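You operate a simulated robot arm through the tools that you are given. There is no shell and no other tool.

The job below is to be done with a simulated robot arm. You get a single attempt, and the scene is never put back.

## Task
Press a cap of its own colour into the blue tube, then into the green tube.
Fine: stand the first tube in the tray; leave the second in the press, slide in, latch knob left at free.

The check looks at the end state, three seconds after you hand in, the way a careful person would. Anything else that was tipped, shoved, dropped, spilled or broken makes it a failure. A push-on lid holds only when it is set on centred and level and pressed home; a screw cap is set on level and turned clockwise until tight.

## Robot
A 7-joint arm with a three-finger gripper, fixed in place. Base frame: the origin is at the foot of the arm, x ahead of it, y to its left, z up. Units: mm, rad, N and s.
Its first joint turns from -2.897 to 2.897 rad. Payload 2.69 kg.
Tool frame: the origin (TCP) lies between the finger pads and is the grasp point; the fingertips stand 30 mm ahead of it; z points along the fingers, y is the line along which they close. Largest opening 128 mm; the body of the gripper starts 117 mm behind the TCP.
Orientation is that of the tool frame in the base frame, as a unit quaternion [x, y, z, w]. With the fingers straight down and closing along the base's y, the tool's x points along the base's -x, its y along +y and its z along -z.

## Interface
- The arm moves only by the tool nudge_tool. Its arguments are lists of equal length, an entry for each row: "rot": the turn, a rotation vector about the base's x, y, z in rad, a list of three; "travel": the shift along the base's x, y, z in mm, a list of three; "fingers": the gripper command, from -1 (fully open) to 1 (shut), values between in proportion. In form: {"rot": [[wx, wy, wz], ...], "travel": [[dx, dy, dz], ...], "fingers": [fingers, ...]}. A call has 1 to 20 rows; each row shifts and turns the commanded pose from where the row before left it. Rows are played at 5 a second. More than 50 mm and 0.15 rad between two rows, or a gripper value outside its range, and nothing of the call is played. Where a pose cannot be reached the arm comes as near as it can. A force on the tool above 90 N (or 10 N above the force at the start of the call, whichever is more), or a blocked arm, ends the call early, and 0.2 s more pass. Each finger halts on what it meets, pressing with about 40 N; the grip force reading is that of the motor and also rises with nothing between the fingers. The clock runs only during rows and for 0.2 s after the last one: add rows that do not move to give the fingers time. The reply holds the time, the measured pose of the TCP, the force on the tool along the base axes, the opening and the grip force, in the units named above and with some noise, with the torque about the TCP (base axes, N m) and any sound that the robot's microphone picked up, and new pictures: "pictures" is both (left out), scene, wrist or none.
- Cameras (640 x 400 px; columns grow to the right, rows downward): "scene" is fixed at [399.6, 499.3, 1255.5]; the picture's right is [-0.23, -0.97, 0.00], its down [-0.48, 0.11, -0.87] and it looks along [0.85, -0.20, -0.49] (base axes); focal length 214 px, centre (320, 200). "wrist" rides on the gripper at [58, 54, -131] in the tool frame; the picture's right is [-0.68, 0.74, 0.00], its down [-0.62, -0.57, -0.55] and it looks along [-0.40, -0.37, 0.84] (tool axes); focal length 234 px, centre (320, 200). There is no depth. A picture from a camera that has moved, and an enlarged one, comes with that camera's place and axes in the base frame and with its lens.
- slide_trunk(by): slides the trunk up (or, below 0, down) by that many mm; the arm rides with it, the base frame stays. It gives what a move gives, with no picture.
- zoom(camera, box): a new picture of the part [left, top, right, bottom] of that camera's present view, enlarged. It takes no simulated time.
- finish_job(): hands the job in; it is judged then, once.

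Places have to be worked out from the pictures, the camera data and where the tool is seen. Open the gripper and draw the arm clear of the work before you hand the job in, unless the task says otherwise.

The tools are called after ">>>" as name(argument=value, ...) on one line, values as JSON. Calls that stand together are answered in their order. nudge_tool: Moves the arm, as the interface text tells. Its arguments: {"type":"object","properties":{"rot":{"type":"array","items":{"type":"array","items":{"type":"number"}}},"travel":{"type":"array","items":{"type":"array","items":{"type":"number"}}},"fingers":{"type":"array","items":{"type":"number"}},"pictures":{"type":"string","enum":["both","scene","wrist","none"]}},"required":["rot","travel","fingers"]} The other tools are called the same way: slide_trunk (by) slides the trunk up or down; zoom (camera, box) takes an enlarged picture of a part of a camera's view; finish_job () hands the job in.

At the start:

```text
time_s: 0.0
tcp_pos: [767.4, 243.8, 1160.2]
orientation: [0.0, 1.0, -0.001, 0.0]
force: [-0.3, -0.1, -0.5]
wrist_torque: [-0.02, 0.0, -0.01]
finger_gap: 127.9
gripper_force: 0.1
trunk travel left (down, up): [-150.0, 200.0]
```

scene: 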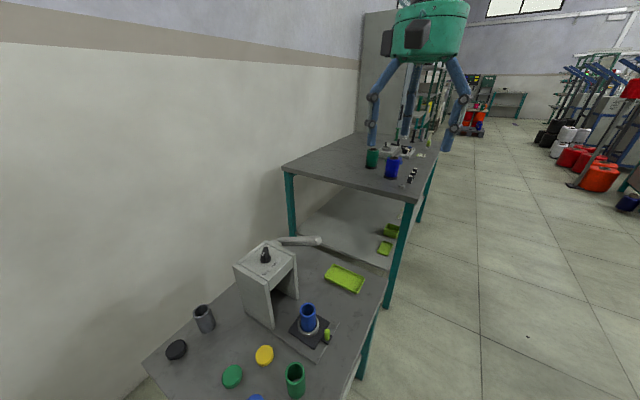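
wrist: 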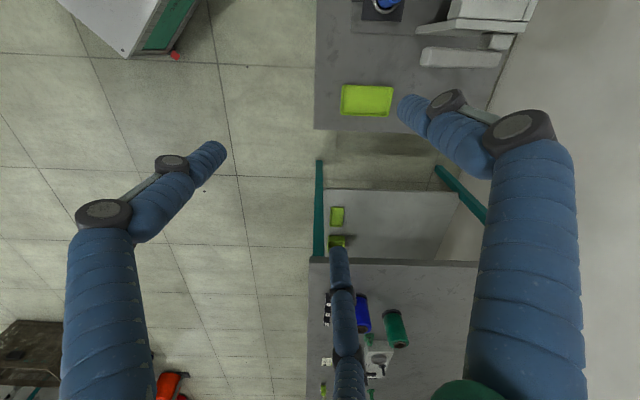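

I'll take a closer look at the bench with the press, tubes and caps before moving anything.

>>> zoom(camera="scene", box=[140, 220, 400, 400])

>>> zoom(camera="scene", box=[220, 225, 380, 355])

>>> zoom(camera="wrist", box=[300, 0, 560, 160])

```text
2.22 times, centred on (270, 310) of scene
camera zoom: at [399.6, 499.3, 1255.5], right [-0.23, -0.97, 0.0], down [-0.48, 0.11, -0.87], along [0.85, -0.2, -0.49], focal length 477 px, centre (431, -44)
```

zoom: 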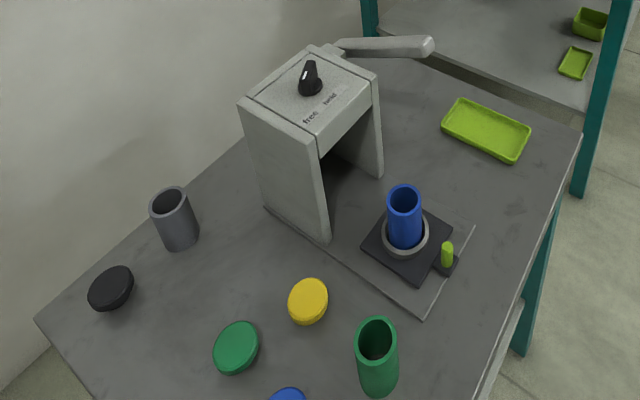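

```text
3.08 times, centred on (300, 290) of scene
camera zoom: at [399.6, 499.3, 1255.5], right [-0.23, -0.97, 0.0], down [-0.48, 0.11, -0.87], along [0.85, -0.2, -0.49], focal length 660 px, centre (382, -77)
```

zoom: 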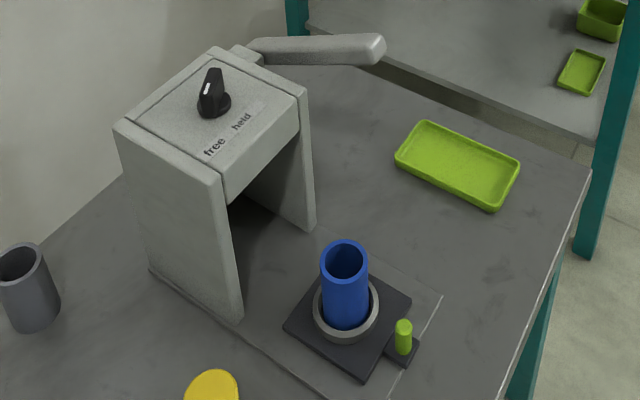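

```text
2.46 times, centred on (430, 80) of wrist
camera zoom: at [708.4, 296.4, 1292.4], right [0.68, 0.74, 0.0], down [0.62, -0.57, 0.55], along [0.4, -0.37, -0.84], focal length 576 px, centre (49, 495)
```

zoom: 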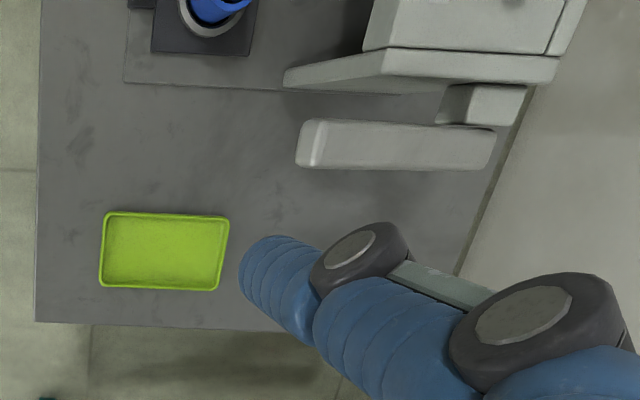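

The bench is turned about 45° in the base frame, with its top near z≈690; the press slide is out and holds the blue tube. The gripper looks like it has three fingers, so I'll close and reopen it in free air to see how it moves.

>>> nudge_tool(rot=[[0, 0, 0], [0, 0, 0], [0, 0, 0]], travel=[[0, 0, 0], [0, 0, 0], [0, 0, 0]], fingers=[0.4, 0.4, 0.4])

```text
time_s: 0.8
tcp_pos: [767.3, 243.4, 1161.8]
orientation: [0.0, 1.0, 0.001, 0.0]
force: [-0.5, 1.1, -0.6]
wrist_torque: [-0.03, 0.01, -0.01]
finger_gap: 38.6
gripper_force: 0.0
trunk travel left (down, up): [-150.0, 200.0]
camera wrist: at [708.4, 296.4, 1292.3], right [0.68, 0.74, 0.0], down [0.62, -0.57, 0.55], along [0.4, -0.37, -0.84], focal length 234 px, centre (320, 200)
```

scene: 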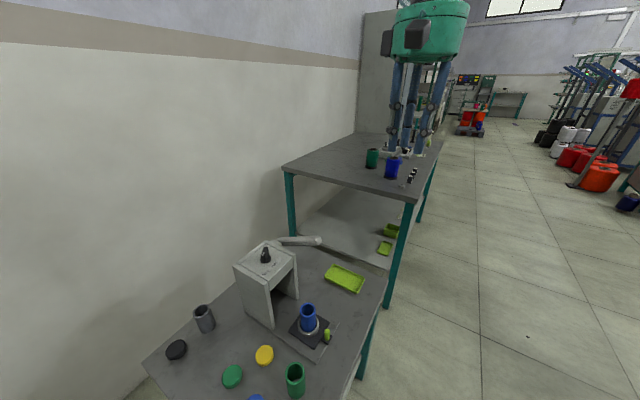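
wrist: 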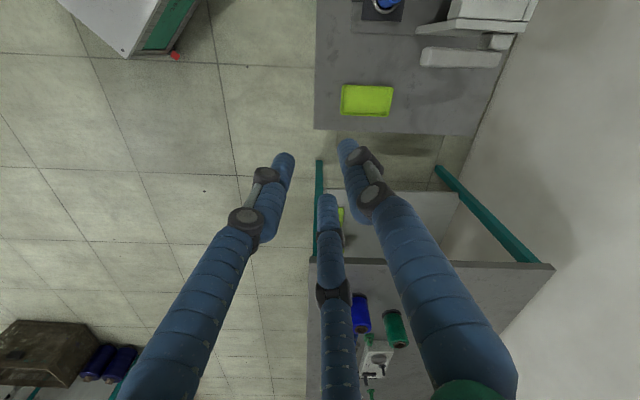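

It closes centrically with three fingers, one along tool +y, and the reported gap behaves like a diameter. I'll reopen and yaw the tool +90° while moving back, so the wrist camera looks down on the press and caps.

>>> nudge_tool(rot=[[0, 0, 0.1428], [0, 0, 0.1428], [0, 0, 0.1428], [0, 0, 0.1428], [0, 0, 0.1428], [0, 0, 0.1428], [0, 0, 0.1428], [0, 0, 0.1428], [0, 0, 0.1428], [0, 0, 0.1428], [0, 0, 0.1428], [0, 0, 0], [0, 0, 0]], travel=[[-18.5, 6.8, 0], [-18.5, 6.8, 0], [-18.5, 6.8, 0], [-18.5, 6.8, 0], [-18.5, 6.8, 0], [-18.5, 6.8, 0], [-18.5, 6.8, 0], [-18.5, 6.8, 0], [-18.5, 6.8, 0], [-18.5, 6.8, 0], [-18.5, 6.8, 0], [0, 0, 0], [0, 0, 0]], fingers=[-1, -1, -1, -1, -1, -1, -1, -1, -1, -1, -1, -1, -1])

```text
time_s: 3.6
tcp_pos: [562.8, 316.5, 1162.8]
orientation: [-0.707, 0.708, 0.001, 0.0]
force: [-0.7, -1.1, 0.3]
wrist_torque: [0.0, 0.0, -0.01]
finger_gap: 128.1
gripper_force: 0.0
trunk travel left (down, up): [-150.0, 200.0]
camera wrist: at [509.0, 258.0, 1292.8], right [-0.74, 0.68, 0.0], down [0.57, 0.62, 0.55], along [0.37, 0.4, -0.84], focal length 234 px, centre (320, 200)
```

scene: 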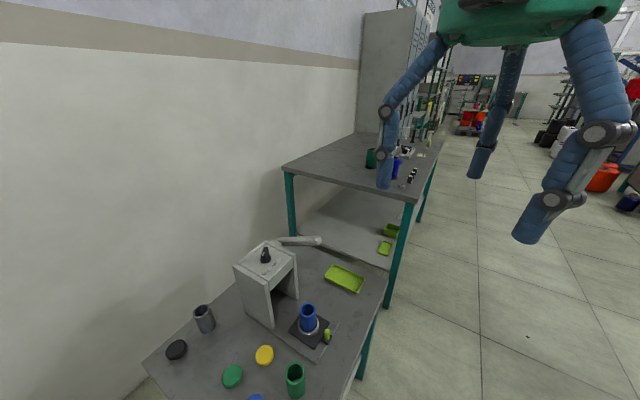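
wrist: 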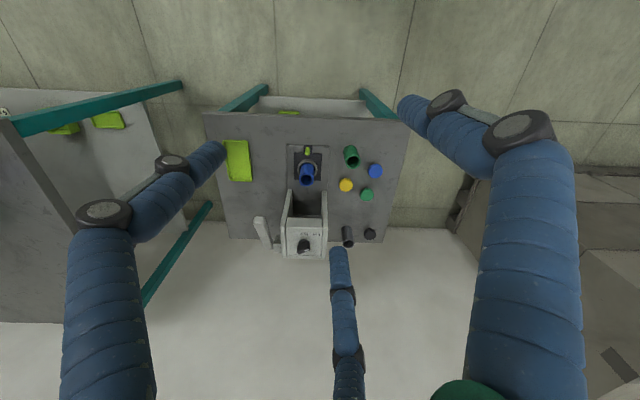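

The whole bench is now in the wrist view. I'll zoom in to measure it.

>>> zoom(camera="wrist", box=[200, 105, 420, 265])

>>> zoom(camera="wrist", box=[240, 130, 350, 260])

>>> zoom(camera="scene", box=[225, 225, 330, 305])

```text
2.50 times, centred on (310, 185) of wrist
camera zoom: at [509.0, 258.0, 1292.8], right [-0.74, 0.68, 0.0], down [0.57, 0.62, 0.55], along [0.37, 0.4, -0.84], focal length 585 px, centre (345, 238)
```

zoom: 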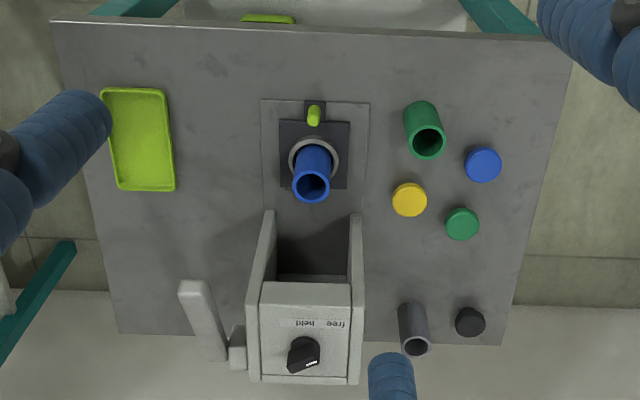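

```text
3.08 times, centred on (295, 195) of wrist
camera zoom: at [509.0, 258.0, 1292.8], right [-0.74, 0.68, 0.0], down [0.57, 0.62, 0.55], along [0.37, 0.4, -0.84], focal length 720 px, centre (397, 215)
```

zoom: 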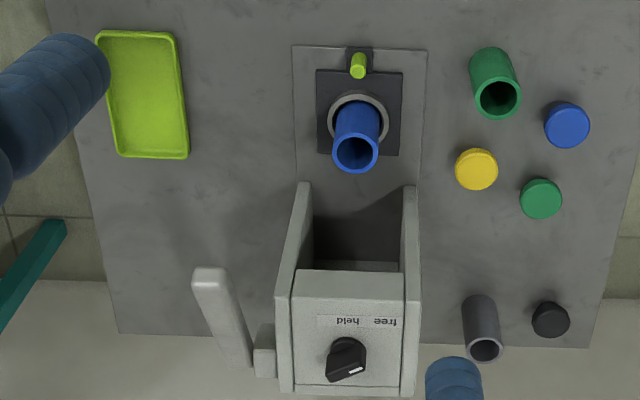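

```text
5.00 times, centred on (278, 265) of scene
camera zoom: at [399.6, 499.3, 1255.5], right [-0.23, -0.97, 0.0], down [-0.48, 0.11, -0.87], along [0.85, -0.2, -0.49], focal length 1072 px, centre (532, -125)
```

zoom: 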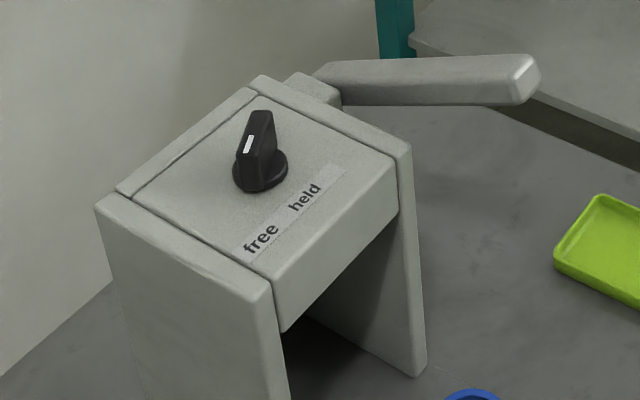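

The bench axes sit at 45°: p=(1,1)/√2 toward the wall, q=(-1,1)/√2. The blue cap is near (591,578), the blue tube and cradle near (727,443), and the lever tip near (820,401,895). I'll go back to yaw 0, which gives the best finger clearance around the blue cap, and hover above it.

>>> nudge_tool(rot=[[0, 0, -0.1309], [0, 0, -0.1309], [0, 0, -0.1309], [0, 0, -0.1309], [0, 0, -0.1309], [0, 0, -0.1309], [0, 0, -0.1309], [0, 0, -0.1309], [0, 0, -0.1309], [0, 0, -0.1309], [0, 0, -0.1309], [0, 0, -0.1309], [0, 0, 0], [0, 0, 0]], travel=[[2.4, 21.8, -22], [2.4, 21.8, -22], [2.4, 21.8, -22], [2.4, 21.8, -22], [2.4, 21.8, -22], [2.4, 21.8, -22], [2.4, 21.8, -22], [2.4, 21.8, -22], [2.4, 21.8, -22], [2.4, 21.8, -22], [2.4, 21.8, -22], [2.4, 21.8, -22], [0, 0, 0], [0, 0, 0]], fingers=[-0.2, -0.2, -0.2, -0.2, -0.2, -0.2, -0.2, -0.2, -0.2, -0.2, -0.2, -0.2, -0.2, -0.2])

```text
time_s: 6.6
tcp_pos: [590.5, 581.6, 898.7]
orientation: [0.0, 1.0, 0.0, 0.0]
force: [0.3, -0.3, -0.3]
wrist_torque: [-0.01, -0.01, 0.0]
finger_gap: 76.7
gripper_force: 0.1
trunk travel left (down, up): [-150.0, 200.0]
camera wrist: at [532.4, 633.9, 1029.2], right [0.68, 0.74, 0.0], down [0.62, -0.57, 0.55], along [0.4, -0.37, -0.84], focal length 234 px, centre (320, 200)
```

scene: 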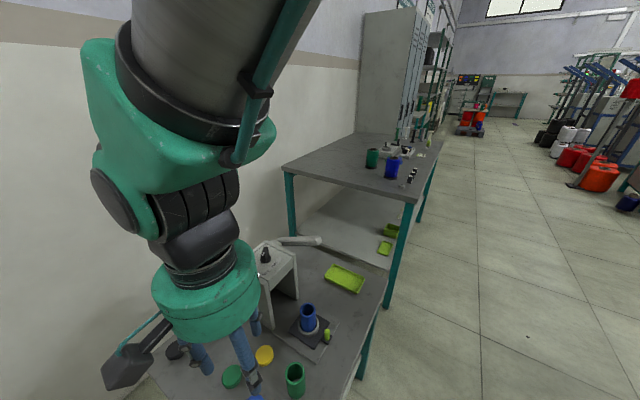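
wrist: 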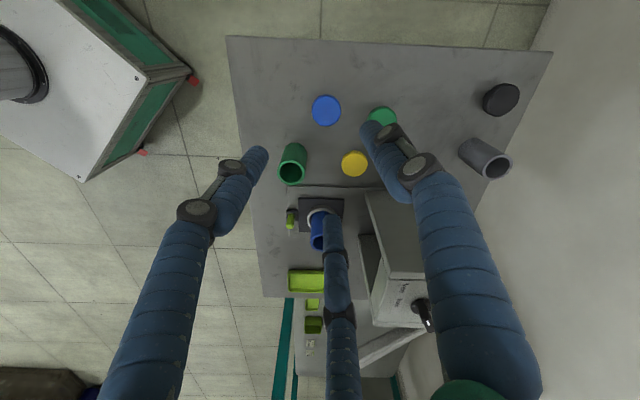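

Triangulating the two wrist views puts the blue cap top at about (594,589,672) and the bench at about z=656. I'll zoom on the current view to refine the cap, tubes, slide and knob.

>>> zoom(camera="wrist", box=[260, 80, 420, 180])

>>> zoom(camera="wrist", box=[270, 170, 450, 350])

```text
4.00 times, centred on (340, 130) of wrist
camera zoom: at [532.4, 633.9, 1029.2], right [0.68, 0.74, 0.0], down [0.62, -0.57, 0.55], along [0.4, -0.37, -0.84], focal length 937 px, centre (240, 480)
```

zoom: 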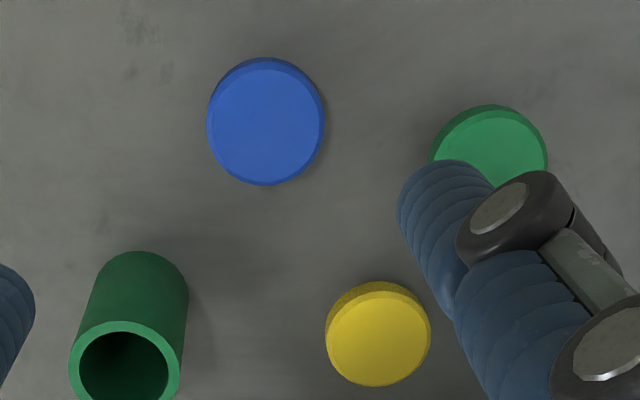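

```text
2.22 times, centred on (360, 260) of wrist
camera zoom: at [532.4, 633.9, 1029.2], right [0.68, 0.74, 0.0], down [0.62, -0.57, 0.55], along [0.4, -0.37, -0.84], focal length 520 px, centre (231, 67)
```

zoom: 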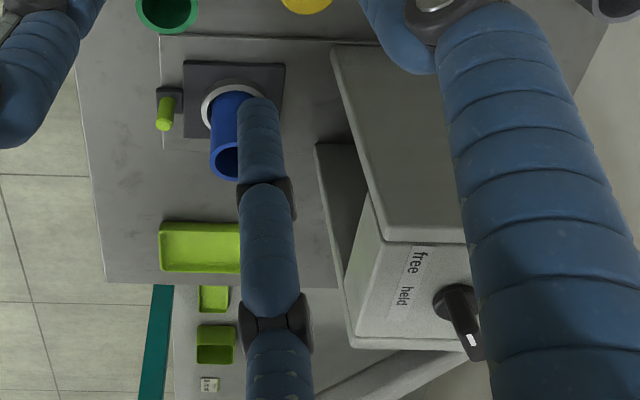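

The knob will need a closer look later. I'll centre over the blue cap at (595.5,588.5) and come down to fingertip z≈690, just above the cap.

>>> nudge_tool(rot=[[0, 0, 0], [0, 0, 0], [0, 0, 0], [0, 0, 0], [0, 0, 0], [0, 0, 0], [0, 0, 0]], travel=[[5, 6.9, -30], [0, 0, -40], [0, 0, -40], [0, 0, -40], [0, 0, -27], [0, 0, 0], [0, 0, 0]], fingers=[-0.2, -0.2, -0.2, -0.2, -0.2, -0.2, -0.2])

```text
time_s: 8.2
tcp_pos: [596.0, 588.7, 719.1]
orientation: [0.0, 1.0, 0.0, 0.0]
force: [-0.4, 0.7, 0.0]
wrist_torque: [-0.03, -0.01, -0.01]
finger_gap: 76.8
gripper_force: 0.1
trunk travel left (down, up): [-150.0, 200.0]
camera wrist: at [538.6, 641.8, 849.3], right [0.68, 0.74, 0.0], down [0.62, -0.57, 0.55], along [0.4, -0.37, -0.84], focal length 234 px, centre (320, 200)
```

scene: 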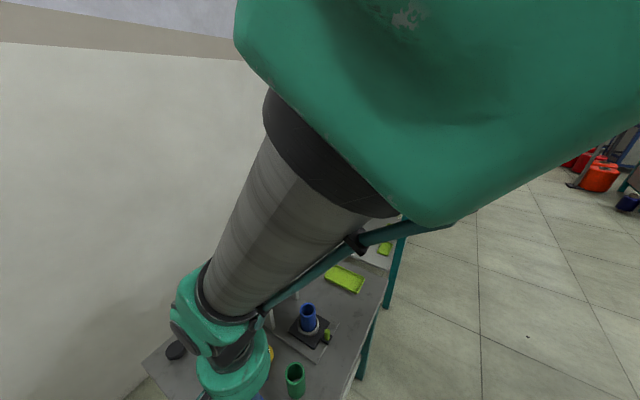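
wrist: 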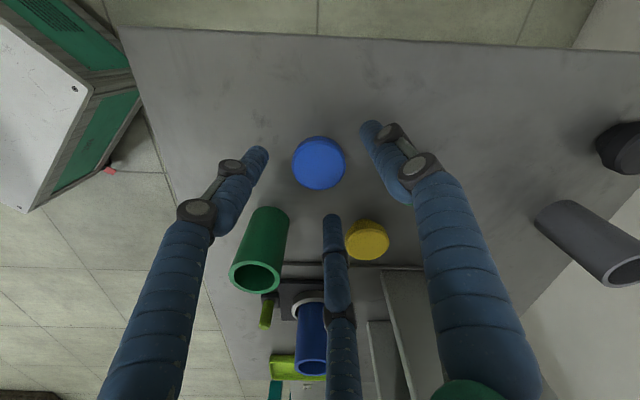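

The cap is centred under the tool, with its top at z≈674. I'll go down gently to TCP 693.

>>> nudge_tool(rot=[[0, 0, 0], [0, 0, 0], [0, 0, 0], [0, 0, 0]], travel=[[0, 0, -10], [0, 0, -8], [0, 0, -8], [0, 0, 0]], fingers=[-0.2, -0.2, -0.2, -0.2], pictures="wrist")

>>> zoom(camera="wrist", box=[240, 100, 420, 280])

```text
time_s: 9.2
tcp_pos: [596.9, 588.1, 694.2]
orientation: [0.0, 1.0, 0.001, 0.0]
force: [0.5, -0.1, -0.3]
wrist_torque: [0.0, 0.02, 0.01]
finger_gap: 76.8
gripper_force: 0.1
trunk travel left (down, up): [-150.0, 200.0]
camera wrist: at [539.3, 641.5, 824.7], right [0.68, 0.74, 0.0], down [0.62, -0.57, 0.55], along [0.4, -0.37, -0.84], focal length 234 px, centre (320, 200)
```

wrist: 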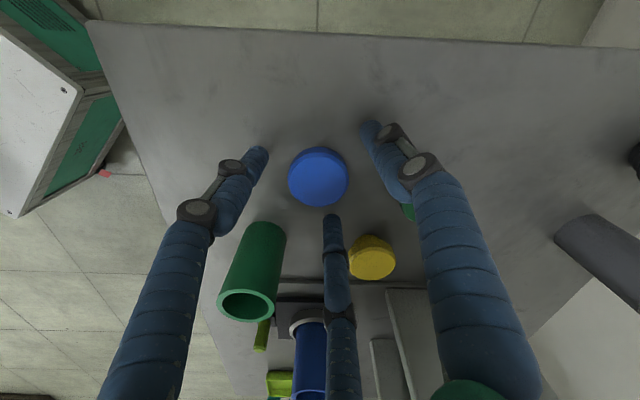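

```text
2.22 times, centred on (330, 190) of wrist
camera zoom: at [539.3, 641.5, 824.7], right [0.68, 0.74, 0.0], down [0.62, -0.57, 0.55], along [0.4, -0.37, -0.84], focal length 520 px, centre (298, 222)
```

zoom: 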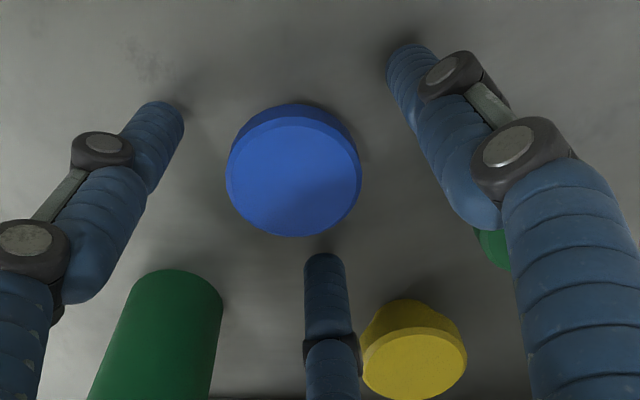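

The fingertips are nearly at the bench. I'll creep down in 1.5 mm steps to find the surface by force.

>>> nudge_tool(rot=[[0, 0, 0], [0, 0, 0], [0, 0, 0], [0, 0, 0]], travel=[[0, 0, -1.5], [0, 0, -1.5], [0, 0, -1.5], [0, 0, 0]], fingers=[-0.2, -0.2, -0.2, -0.2], pictures="none")

```text
time_s: 10.2
tcp_pos: [597.5, 587.2, 691.2]
orientation: [0.0, 1.0, 0.0, 0.0]
force: [0.0, 0.1, 1.4]
wrist_torque: [-0.03, -0.02, -0.01]
finger_gap: 76.6
gripper_force: 0.1
trunk travel left (down, up): [-150.0, 200.0]
```

Force is still about zero, so I'll continue a little lower.

>>> nudge_tool(rot=[[0, 0, 0], [0, 0, 0], [0, 0, 0]], travel=[[0, 0, -1.5], [0, 0, -1.5], [0, 0, 0]], fingers=[-0.2, -0.2, -0.2], pictures="none")

```text
time_s: 11.0
tcp_pos: [598.0, 587.3, 688.8]
orientation: [0.0, 1.0, 0.0, 0.0]
force: [3.4, -7.4, 9.8]
wrist_torque: [-0.46, 0.39, 0.39]
finger_gap: 78.2
gripper_force: 1.1
trunk travel left (down, up): [-150.0, 200.0]
```

I touched the bench at TCP z≈689, so the bench top is about z=659. I'll raise 3.5 mm and close on the cap.

>>> nudge_tool(rot=[[0, 0, 0], [0, 0, 0], [0, 0, 0], [0, 0, 0], [0, 0, 0], [0, 0, 0]], travel=[[0, 0, 2], [0, 0, 2.5], [0, 0, 0], [0, 0, 0], [0, 0, 0], [0, 0, 0]], fingers=[-0.2, -0.2, 0.1, 0.3, 0.5, 0.7], pictures="wrist")

>>> zoom(camera="wrist", box=[240, 100, 420, 280])

```text
time_s: 12.4
tcp_pos: [597.0, 588.1, 691.7]
orientation: [0.0, 1.0, 0.0, 0.0]
force: [0.4, 0.4, 0.8]
wrist_torque: [-0.01, 0.02, 0.0]
finger_gap: 38.8
gripper_force: 40.2
trunk travel left (down, up): [-150.0, 200.0]
camera wrist: at [538.6, 640.3, 822.4], right [0.68, 0.74, 0.0], down [0.62, -0.57, 0.55], along [0.4, -0.37, -0.84], focal length 234 px, centre (320, 200)
```

wrist: 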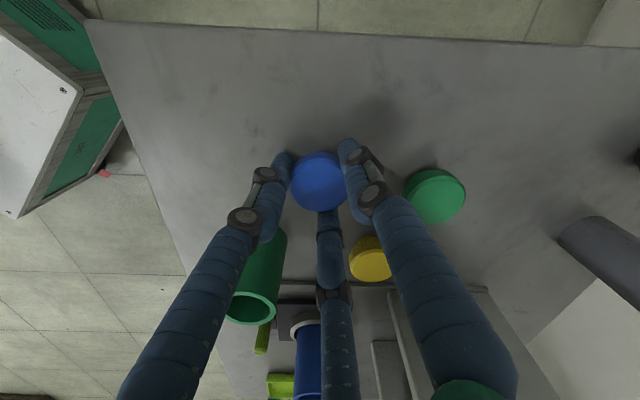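

```text
2.22 times, centred on (330, 190) of wrist
camera zoom: at [538.6, 640.3, 822.4], right [0.68, 0.74, 0.0], down [0.62, -0.57, 0.55], along [0.4, -0.37, -0.84], focal length 520 px, centre (298, 222)
```

zoom: 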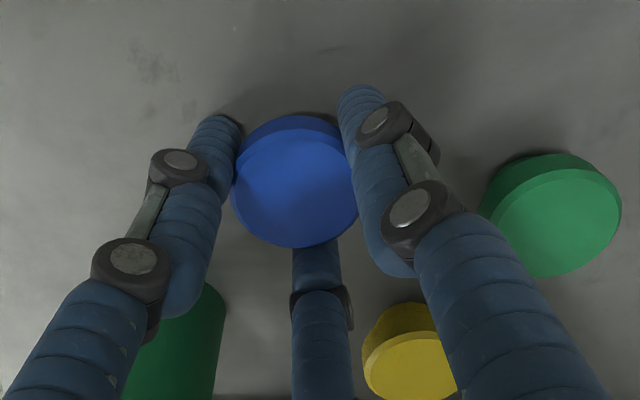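

The cap is held (gap 38.8, 40 N). I'll lift it to z≈970 and fly to a viewpoint beyond the blue tube, above lever height, to measure the tube and cradle.

>>> nudge_tool(rot=[[0, 0, 0], [0, 0, 0], [0, 0, 0], [0, 0, 0], [0, 0, 0], [0, 0, 0], [0, 0, 0], [0, 0, 0], [0, 0, 0], [0, 0, 0], [0, 0, 0], [0, 0, 0], [0, 0, 0], [0, 0, 0], [0, 0, 0]], travel=[[0, 0, 10], [0, 0, 30], [0, 0, 40], [0, 0, 40], [0, 0, 40], [0, 0, 40], [0, 0, 40], [0, 0, 38], [29, -29, 0], [29, -29, 0], [29, -29, 0], [29, -29, 0], [29, -29, 0], [28, -31, 0], [0, 0, 0]], fingers=[0.7, 0.7, 0.7, 0.7, 0.7, 0.7, 0.7, 0.7, 0.7, 0.7, 0.7, 0.7, 0.7, 0.7, 0.7])

>>> zoom(camera="wrist", box=[220, 60, 420, 220])

```text
time_s: 15.6
tcp_pos: [768.7, 409.0, 972.1]
orientation: [0.0, 1.0, 0.0, 0.0]
force: [0.8, -0.3, 0.2]
wrist_torque: [0.08, 0.05, 0.01]
finger_gap: 38.8
gripper_force: 39.9
trunk travel left (down, up): [-150.0, 200.0]
camera wrist: at [710.4, 462.5, 1102.6], right [0.68, 0.74, 0.0], down [0.62, -0.57, 0.55], along [0.4, -0.37, -0.84], focal length 234 px, centre (320, 200)
```

scene: 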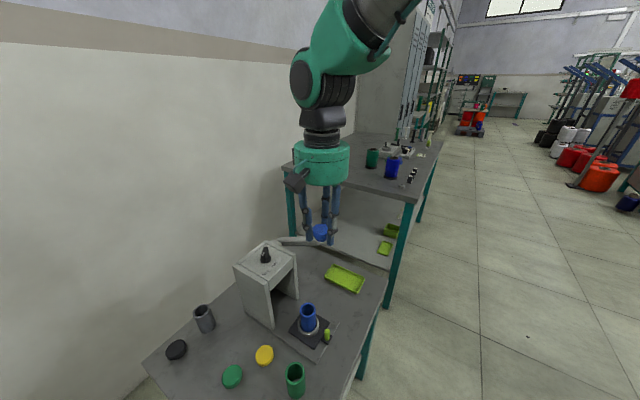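
wrist: 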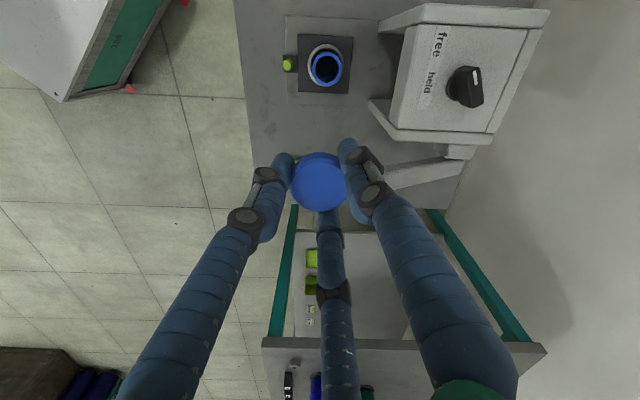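

```text
2.50 times, centred on (320, 140) of wrist
camera zoom: at [710.4, 462.5, 1102.6], right [0.68, 0.74, 0.0], down [0.62, -0.57, 0.55], along [0.4, -0.37, -0.84], focal length 585 px, centre (320, 350)
```

zoom: 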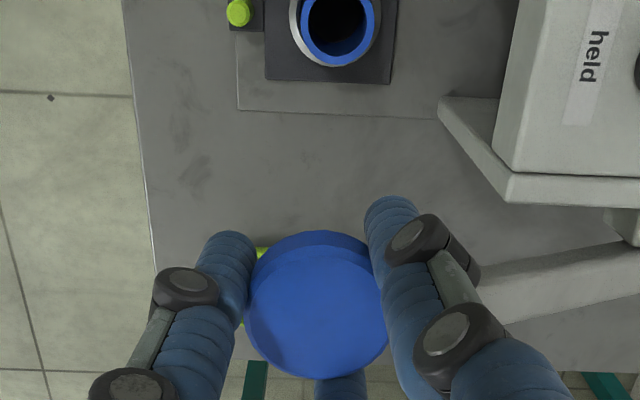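

That view is very clear. I'll zoom on the tube rim and on the knob.

>>> zoom(camera="wrist", box=[270, 10, 370, 110])

>>> zoom(camera="wrist", box=[370, 0, 560, 190])

```text
4.00 times, centred on (320, 60) of wrist
camera zoom: at [710.4, 462.5, 1102.6], right [0.68, 0.74, 0.0], down [0.62, -0.57, 0.55], along [0.4, -0.37, -0.84], focal length 937 px, centre (320, 760)
```

zoom: 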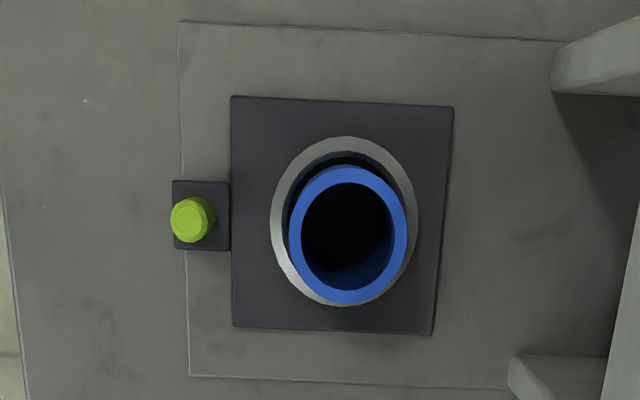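

```text
2.11 times, centred on (465, 95) of wrist
camera zoom: at [710.4, 462.5, 1102.6], right [0.68, 0.74, 0.0], down [0.62, -0.57, 0.55], along [0.4, -0.37, -0.84], focal length 493 px, centre (15, 421)
```

zoom: 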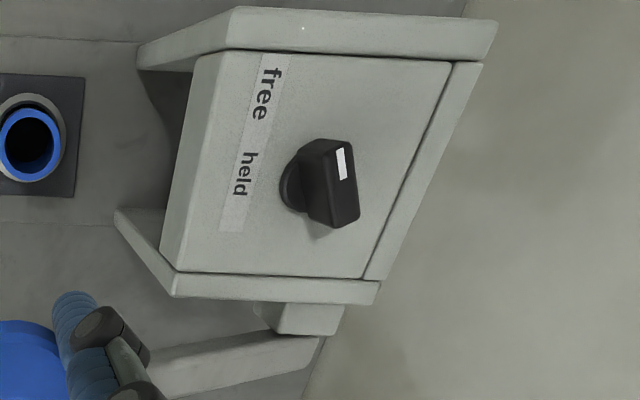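

The knob's tick points about 20° off the +q axis, which is the "free" label direction. The tube rim and cradle ring agree on a tube axis at about (733.7,453.4). I'll hover the cap over it at TCP z≈815.

>>> nudge_tool(rot=[[0, 0, 0], [0, 0, 0], [0, 0, 0], [0, 0, 0], [0, 0, 0], [0, 0, 0]], travel=[[-17.5, 22.2, 0], [-17.5, 22.2, -40], [0, 0, -40], [0, 0, -40], [0, 0, -37], [0, 0, 0]], fingers=[0.7, 0.7, 0.7, 0.7, 0.7, 0.7])

>>> zoom(camera="wrist", box=[240, 120, 400, 280])

>>> zoom(camera="scene", box=[260, 260, 360, 360])

```text
time_s: 17.0
tcp_pos: [736.7, 453.8, 808.6]
orientation: [0.0, 1.0, 0.001, 0.0]
force: [0.1, -0.7, -0.4]
wrist_torque: [-0.02, 0.01, 0.0]
finger_gap: 38.9
gripper_force: 40.3
trunk travel left (down, up): [-150.0, 200.0]
camera wrist: at [678.4, 507.7, 940.0], right [0.68, 0.74, 0.0], down [0.62, -0.57, 0.55], along [0.4, -0.37, -0.84], focal length 234 px, centre (320, 200)
```

scene: 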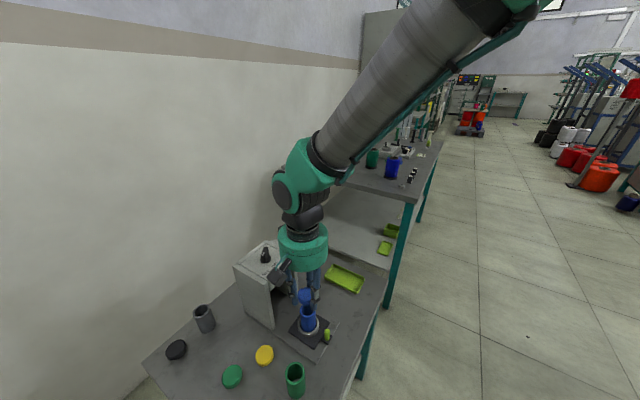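
wrist: 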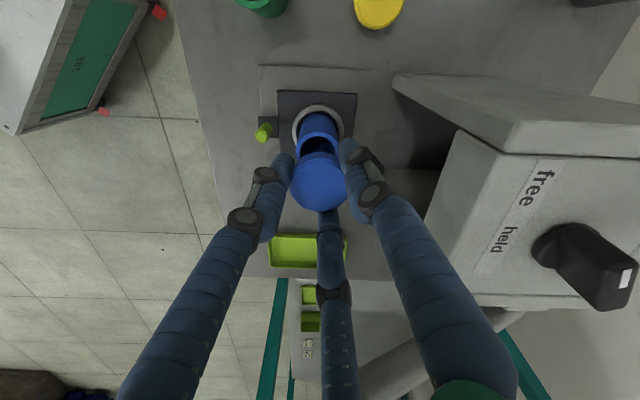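

```text
2.50 times, centred on (320, 200) of wrist
camera zoom: at [678.4, 507.7, 940.0], right [0.68, 0.74, 0.0], down [0.62, -0.57, 0.55], along [0.4, -0.37, -0.84], focal length 585 px, centre (320, 200)
```

zoom: 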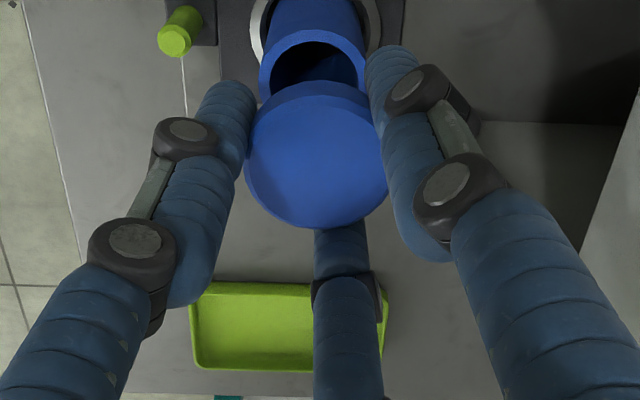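

```text
4.00 times, centred on (310, 310) of scene
camera zoom: at [399.6, 499.3, 1255.5], right [-0.23, -0.97, 0.0], down [-0.48, 0.11, -0.87], along [0.85, -0.2, -0.49], focal length 858 px, centre (360, -240)
```

zoom: 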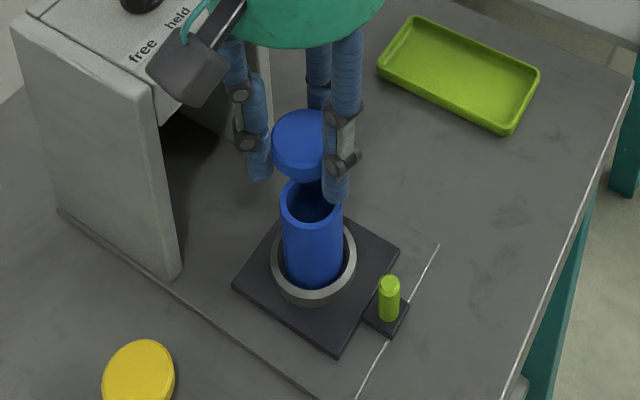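

I'll measure cap-to-rim alignment more finely in the scene camera.

>>> zoom(camera="scene", box=[285, 280, 335, 340])

>>> zoom(camera="wrist", box=[285, 90, 355, 220])

```text
6.67 times, centred on (310, 310) of scene
camera zoom: at [399.6, 499.3, 1255.5], right [-0.23, -0.97, 0.0], down [-0.48, 0.11, -0.87], along [0.85, -0.2, -0.49], focal length 1430 px, centre (387, -533)
```

zoom: 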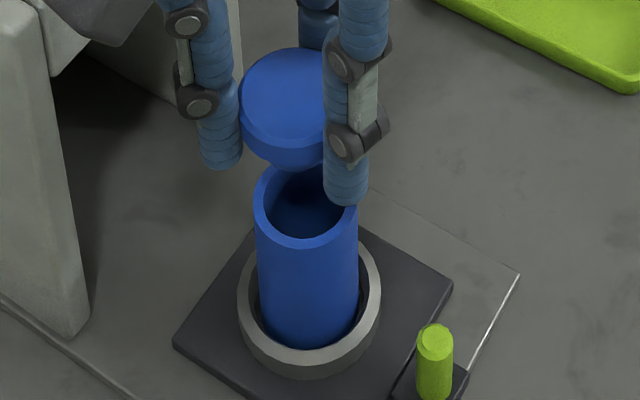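

```text
3.08 times, centred on (320, 155) of wrist
camera zoom: at [678.4, 507.7, 940.0], right [0.68, 0.74, 0.0], down [0.62, -0.57, 0.55], along [0.4, -0.37, -0.84], focal length 720 px, centre (320, 338)
```

zoom: 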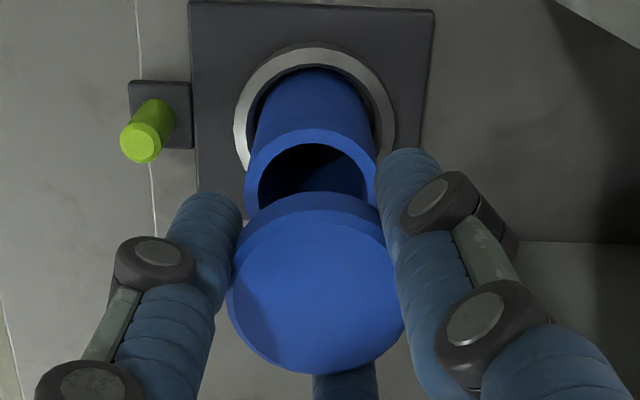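

Pose readings scatter by a millimetre or two, so I'll take several still readings here to average before aligning.

>>> nudge_tool(rot=[[0, 0, 0]], travel=[[0, 0, 0]], fingers=[0.7], pictures="none")

>>> nudge_tool(rot=[[0, 0, 0]], travel=[[0, 0, 0]], fingers=[0.7], pictures="none")

>>> nudge_tool(rot=[[0, 0, 0]], travel=[[0, 0, 0]], fingers=[0.7], pictures="none")

>>> nudge_tool(rot=[[0, 0, 0]], travel=[[0, 0, 0]], fingers=[0.7], pictures="none")

```text
time_s: 17.4
tcp_pos: [735.8, 454.2, 810.0]
orientation: [0.001, 1.0, 0.0, 0.001]
force: [-0.4, 0.2, 0.1]
wrist_torque: [0.01, -0.02, -0.02]
finger_gap: 39.2
gripper_force: 39.7
trunk travel left (down, up): [-150.0, 200.0]
```

```text
time_s: 17.8
tcp_pos: [736.4, 454.3, 810.5]
orientation: [0.0, 1.0, 0.0, 0.001]
force: [0.0, 0.4, -1.2]
wrist_torque: [-0.03, 0.04, 0.01]
finger_gap: 38.8
gripper_force: 39.7
trunk travel left (down, up): [-150.0, 200.0]
```

```text
time_s: 18.2
tcp_pos: [736.0, 454.3, 810.0]
orientation: [0.0, 1.0, 0.001, 0.0]
force: [0.3, 0.3, 0.7]
wrist_torque: [0.0, 0.03, 0.06]
finger_gap: 39.1
gripper_force: 39.8
trunk travel left (down, up): [-150.0, 200.0]
```

```text
time_s: 18.6
tcp_pos: [736.2, 455.1, 810.2]
orientation: [0.0, 1.0, 0.0, 0.0]
force: [-0.2, 0.0, -0.9]
wrist_torque: [0.02, 0.0, 0.0]
finger_gap: 39.2
gripper_force: 40.1
trunk travel left (down, up): [-150.0, 200.0]
```

The pose has settled at (736.1,454.5,810.2), so the earlier offset was a transient. I'll yaw +90° in place so the wrist camera's horizontal axis lies along q, giving a direct alignment check in the other direction.

>>> nudge_tool(rot=[[0, 0, 0.1428], [0, 0, 0.1428], [0, 0, 0.1428], [0, 0, 0.1428], [0, 0, 0.1428], [0, 0, 0.1428], [0, 0, 0.1428], [0, 0, 0.1428], [0, 0, 0.1428], [0, 0, 0.1428], [0, 0, 0.1428], [0, 0, 0], [0, 0, 0], [0, 0, 0], [0, 0, 0]], travel=[[0, 0, 0], [0, 0, 0], [0, 0, 0], [0, 0, 0], [0, 0, 0], [0, 0, 0], [0, 0, 0], [0, 0, 0], [0, 0, 0], [0, 0, 0], [0, 0, 0], [0, 0, 0], [0, 0, 0], [0, 0, 0], [0, 0, 0]], fingers=[0.7, 0.7, 0.7, 0.7, 0.7, 0.7, 0.7, 0.7, 0.7, 0.7, 0.7, 0.7, 0.7, 0.7, 0.7])

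>>> zoom(camera="wrist", box=[285, 90, 355, 220])

>>> zoom(camera="scene", box=[285, 280, 335, 340])

```text
time_s: 21.8
tcp_pos: [734.6, 454.8, 812.3]
orientation: [-0.707, 0.707, 0.0, 0.0]
force: [-0.3, 0.6, 0.2]
wrist_torque: [-0.01, 0.0, 0.03]
finger_gap: 39.0
gripper_force: 39.8
trunk travel left (down, up): [-150.0, 200.0]
camera wrist: at [680.8, 395.6, 943.6], right [-0.74, 0.68, 0.0], down [0.57, 0.62, 0.55], along [0.37, 0.4, -0.84], focal length 234 px, centre (320, 200)
```

scene: 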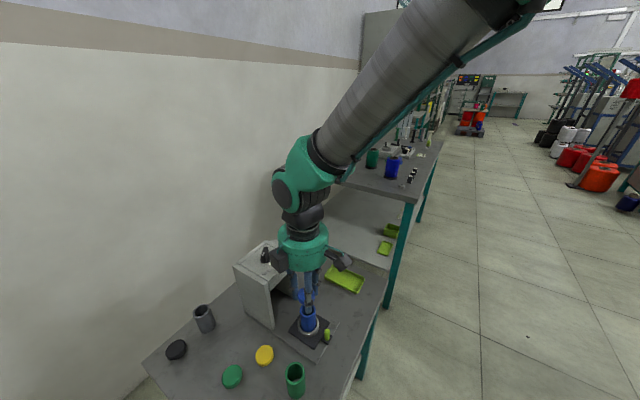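
wrist: 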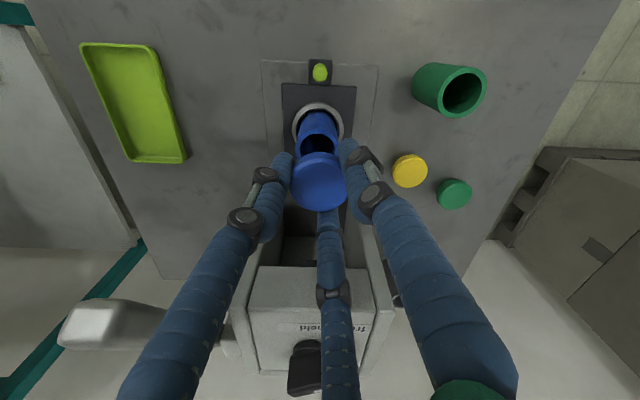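

```text
3.08 times, centred on (320, 155) of wrist
camera zoom: at [680.8, 395.6, 943.6], right [-0.74, 0.68, 0.0], down [0.57, 0.62, 0.55], along [0.37, 0.4, -0.84], focal length 720 px, centre (320, 338)
```

zoom: 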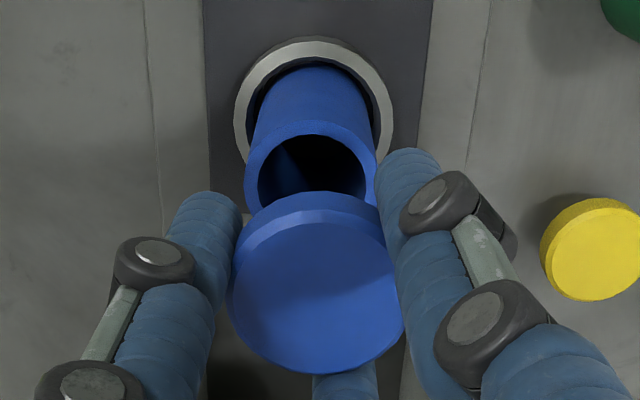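

```text
6.67 times, centred on (310, 310) of scene
camera zoom: at [399.6, 499.3, 1255.5], right [-0.23, -0.97, 0.0], down [-0.48, 0.11, -0.87], along [0.85, -0.2, -0.49], focal length 1430 px, centre (387, -533)
```

zoom: 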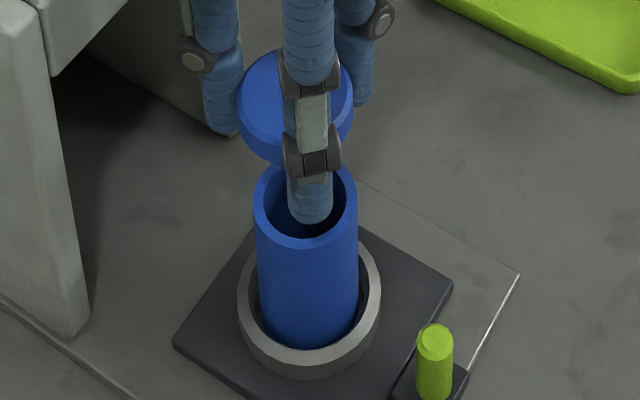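

Combining both yaw views with the scene view puts the tube axis at (735.7,452.3). I'll take a settled reading before correcting.

>>> nudge_tool(rot=[[0, 0, 0], [0, 0, 0]], travel=[[0, 0, 0], [0, 0, 0]], fingers=[0.7, 0.7], pictures="none")

>>> nudge_tool(rot=[[0, 0, 0]], travel=[[0, 0, 0]], fingers=[0.7], pictures="none")

>>> nudge_tool(rot=[[0, 0, 0]], travel=[[0, 0, 0]], fingers=[0.7], pictures="none")

```text
time_s: 22.4
tcp_pos: [734.4, 454.8, 813.2]
orientation: [-0.707, 0.707, 0.0, 0.0]
force: [-0.6, -0.4, -0.1]
wrist_torque: [0.02, 0.0, 0.02]
finger_gap: 39.0
gripper_force: 40.9
trunk travel left (down, up): [-150.0, 200.0]
```

```text
time_s: 22.8
tcp_pos: [733.1, 454.9, 811.9]
orientation: [-0.707, 0.708, 0.0, -0.001]
force: [-0.3, -0.2, 0.0]
wrist_torque: [0.0, 0.0, 0.02]
finger_gap: 38.9
gripper_force: 39.2
trunk travel left (down, up): [-150.0, 200.0]
```

```text
time_s: 23.2
tcp_pos: [733.8, 454.9, 812.3]
orientation: [0.708, -0.706, 0.0, 0.0]
force: [0.5, -0.1, -0.1]
wrist_torque: [0.01, -0.04, -0.01]
finger_gap: 39.1
gripper_force: 40.9
trunk travel left (down, up): [-150.0, 200.0]
```

Settled at (734.0,454.9,812.3). I'll correct by (+1.7,−2.6) and descend 30 mm to check alignment just above the rim.

>>> nudge_tool(rot=[[0, 0, 0], [0, 0, 0], [0, 0, 0], [0, 0, 0], [0, 0, 0], [0, 0, 0]], travel=[[1.7, -2.6, -10], [0, 0, -10], [0, 0, -10], [0, 0, 0], [0, 0, 0], [0, 0, 0]], fingers=[0.7, 0.7, 0.7, 0.7, 0.7, 0.7])

>>> zoom(camera="wrist", box=[285, 90, 355, 220])

>>> zoom(camera="scene", box=[285, 280, 335, 340])

```text
time_s: 24.6
tcp_pos: [736.1, 452.2, 783.9]
orientation: [-0.707, 0.707, -0.001, 0.0]
force: [0.1, -0.7, -0.2]
wrist_torque: [0.02, 0.01, 0.0]
finger_gap: 38.9
gripper_force: 39.8
trunk travel left (down, up): [-150.0, 200.0]
camera wrist: at [682.7, 393.3, 913.9], right [-0.74, 0.68, 0.0], down [0.57, 0.62, 0.55], along [0.37, 0.4, -0.84], focal length 234 px, centre (320, 200)
```

scene: 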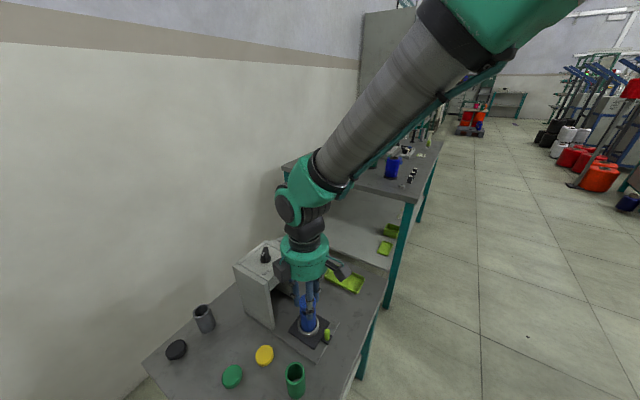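
wrist: 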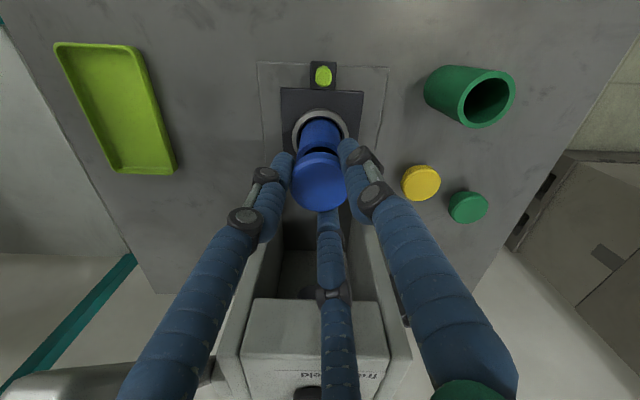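

```text
3.08 times, centred on (320, 155) of wrist
camera zoom: at [682.7, 393.3, 913.9], right [-0.74, 0.68, 0.0], down [0.57, 0.62, 0.55], along [0.37, 0.4, -0.84], focal length 720 px, centre (320, 338)
```

zoom: 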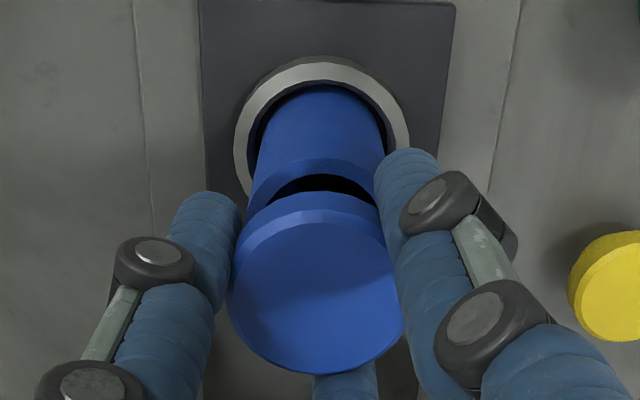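

```text
6.67 times, centred on (310, 310) of scene
camera zoom: at [399.6, 499.3, 1255.5], right [-0.23, -0.97, 0.0], down [-0.48, 0.11, -0.87], along [0.85, -0.2, -0.49], focal length 1430 px, centre (387, -533)
```

zoom: 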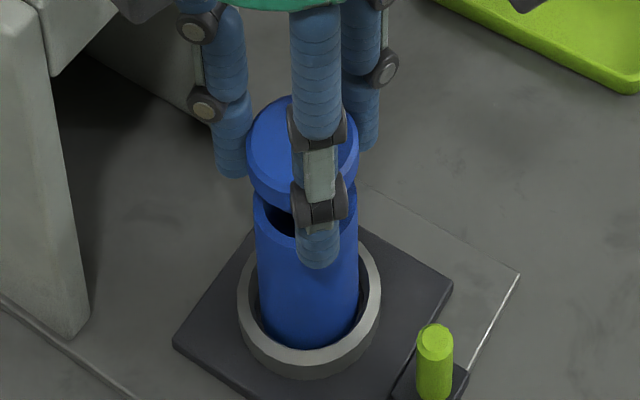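

Scene and wrist agree to within about 1 mm, and the cap's lower edge is about 11 mm above the rim. I'll nudge (+0.4,−0.5) and go down 9 mm.

>>> nudge_tool(rot=[[0, 0, 0], [0, 0, 0], [0, 0, 0], [0, 0, 0], [0, 0, 0], [0, 0, 0]], travel=[[0.4, -0.5, -3], [0, 0, -3], [0, 0, -3], [0, 0, 0], [0, 0, 0], [0, 0, 0]], fingers=[0.7, 0.7, 0.7, 0.7, 0.7, 0.7], pictures="none")

>>> zoom(camera="wrist", box=[285, 90, 355, 220])

>>> zoom(camera="scene", box=[285, 280, 335, 340])

```text
time_s: 26.0
tcp_pos: [736.4, 453.5, 773.5]
orientation: [-0.707, 0.707, 0.0, -0.001]
force: [-0.8, -0.4, 1.2]
wrist_torque: [0.01, 0.0, 0.03]
finger_gap: 39.0
gripper_force: 40.1
trunk travel left (down, up): [-150.0, 200.0]
```

```text
3.08 times, centred on (320, 155) of wrist
camera zoom: at [683.6, 392.4, 904.2], right [-0.74, 0.68, 0.0], down [0.57, 0.62, 0.55], along [0.37, 0.4, -0.84], focal length 720 px, centre (320, 338)
```

zoom: 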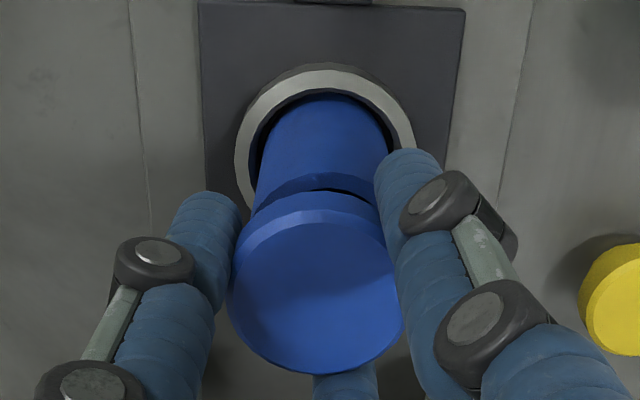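

```text
6.67 times, centred on (310, 310) of scene
camera zoom: at [399.6, 499.3, 1255.5], right [-0.23, -0.97, 0.0], down [-0.48, 0.11, -0.87], along [0.85, -0.2, -0.49], focal length 1430 px, centre (387, -533)
```

zoom: 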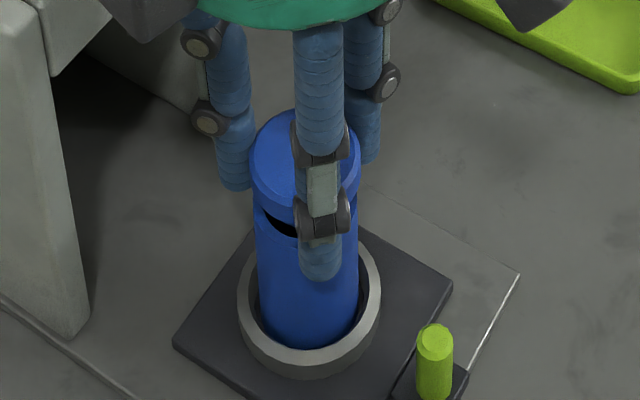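

Alignment looks good in both views and there's no contact yet. I'll creep down in 1.5 mm steps.

>>> nudge_tool(rot=[[0, 0, 0], [0, 0, 0], [0, 0, 0], [0, 0, 0]], travel=[[0, 0, -1.5], [0, 0, -1.5], [0, 0, 0], [0, 0, 0]], fingers=[0.7, 0.7, 0.7, 0.7], pictures="none")

>>> nudge_tool(rot=[[0, 0, 0], [0, 0, 0], [0, 0, 0]], travel=[[0, 0, -1.5], [0, 0, 0], [0, 0, 0]], fingers=[0.7, 0.7, 0.7], pictures="none")

>>> nudge_tool(rot=[[0, 0, 0], [0, 0, 0], [0, 0, 0]], travel=[[0, 0, -1.5], [0, 0, 0], [0, 0, 0]], fingers=[0.7, 0.7, 0.7], pictures="none")

```text
time_s: 27.0
tcp_pos: [737.1, 452.1, 772.4]
orientation: [0.707, -0.707, 0.001, -0.002]
force: [-2.6, 1.5, 24.6]
wrist_torque: [0.26, 0.29, -0.01]
finger_gap: 38.6
gripper_force: 40.3
trunk travel left (down, up): [-150.0, 200.0]
```

```text
time_s: 27.8
tcp_pos: [737.8, 451.9, 773.4]
orientation: [-0.707, 0.707, -0.001, 0.002]
force: [-3.3, 4.0, 44.5]
wrist_torque: [0.37, 0.56, -0.03]
finger_gap: 39.0
gripper_force: 39.9
trunk travel left (down, up): [-150.0, 200.0]
```

```text
time_s: 28.6
tcp_pos: [736.6, 452.3, 773.6]
orientation: [0.707, -0.707, 0.001, -0.003]
force: [-4.2, 2.2, 64.3]
wrist_torque: [0.45, 0.74, 0.01]
finger_gap: 39.2
gripper_force: 40.5
trunk travel left (down, up): [-150.0, 200.0]
```

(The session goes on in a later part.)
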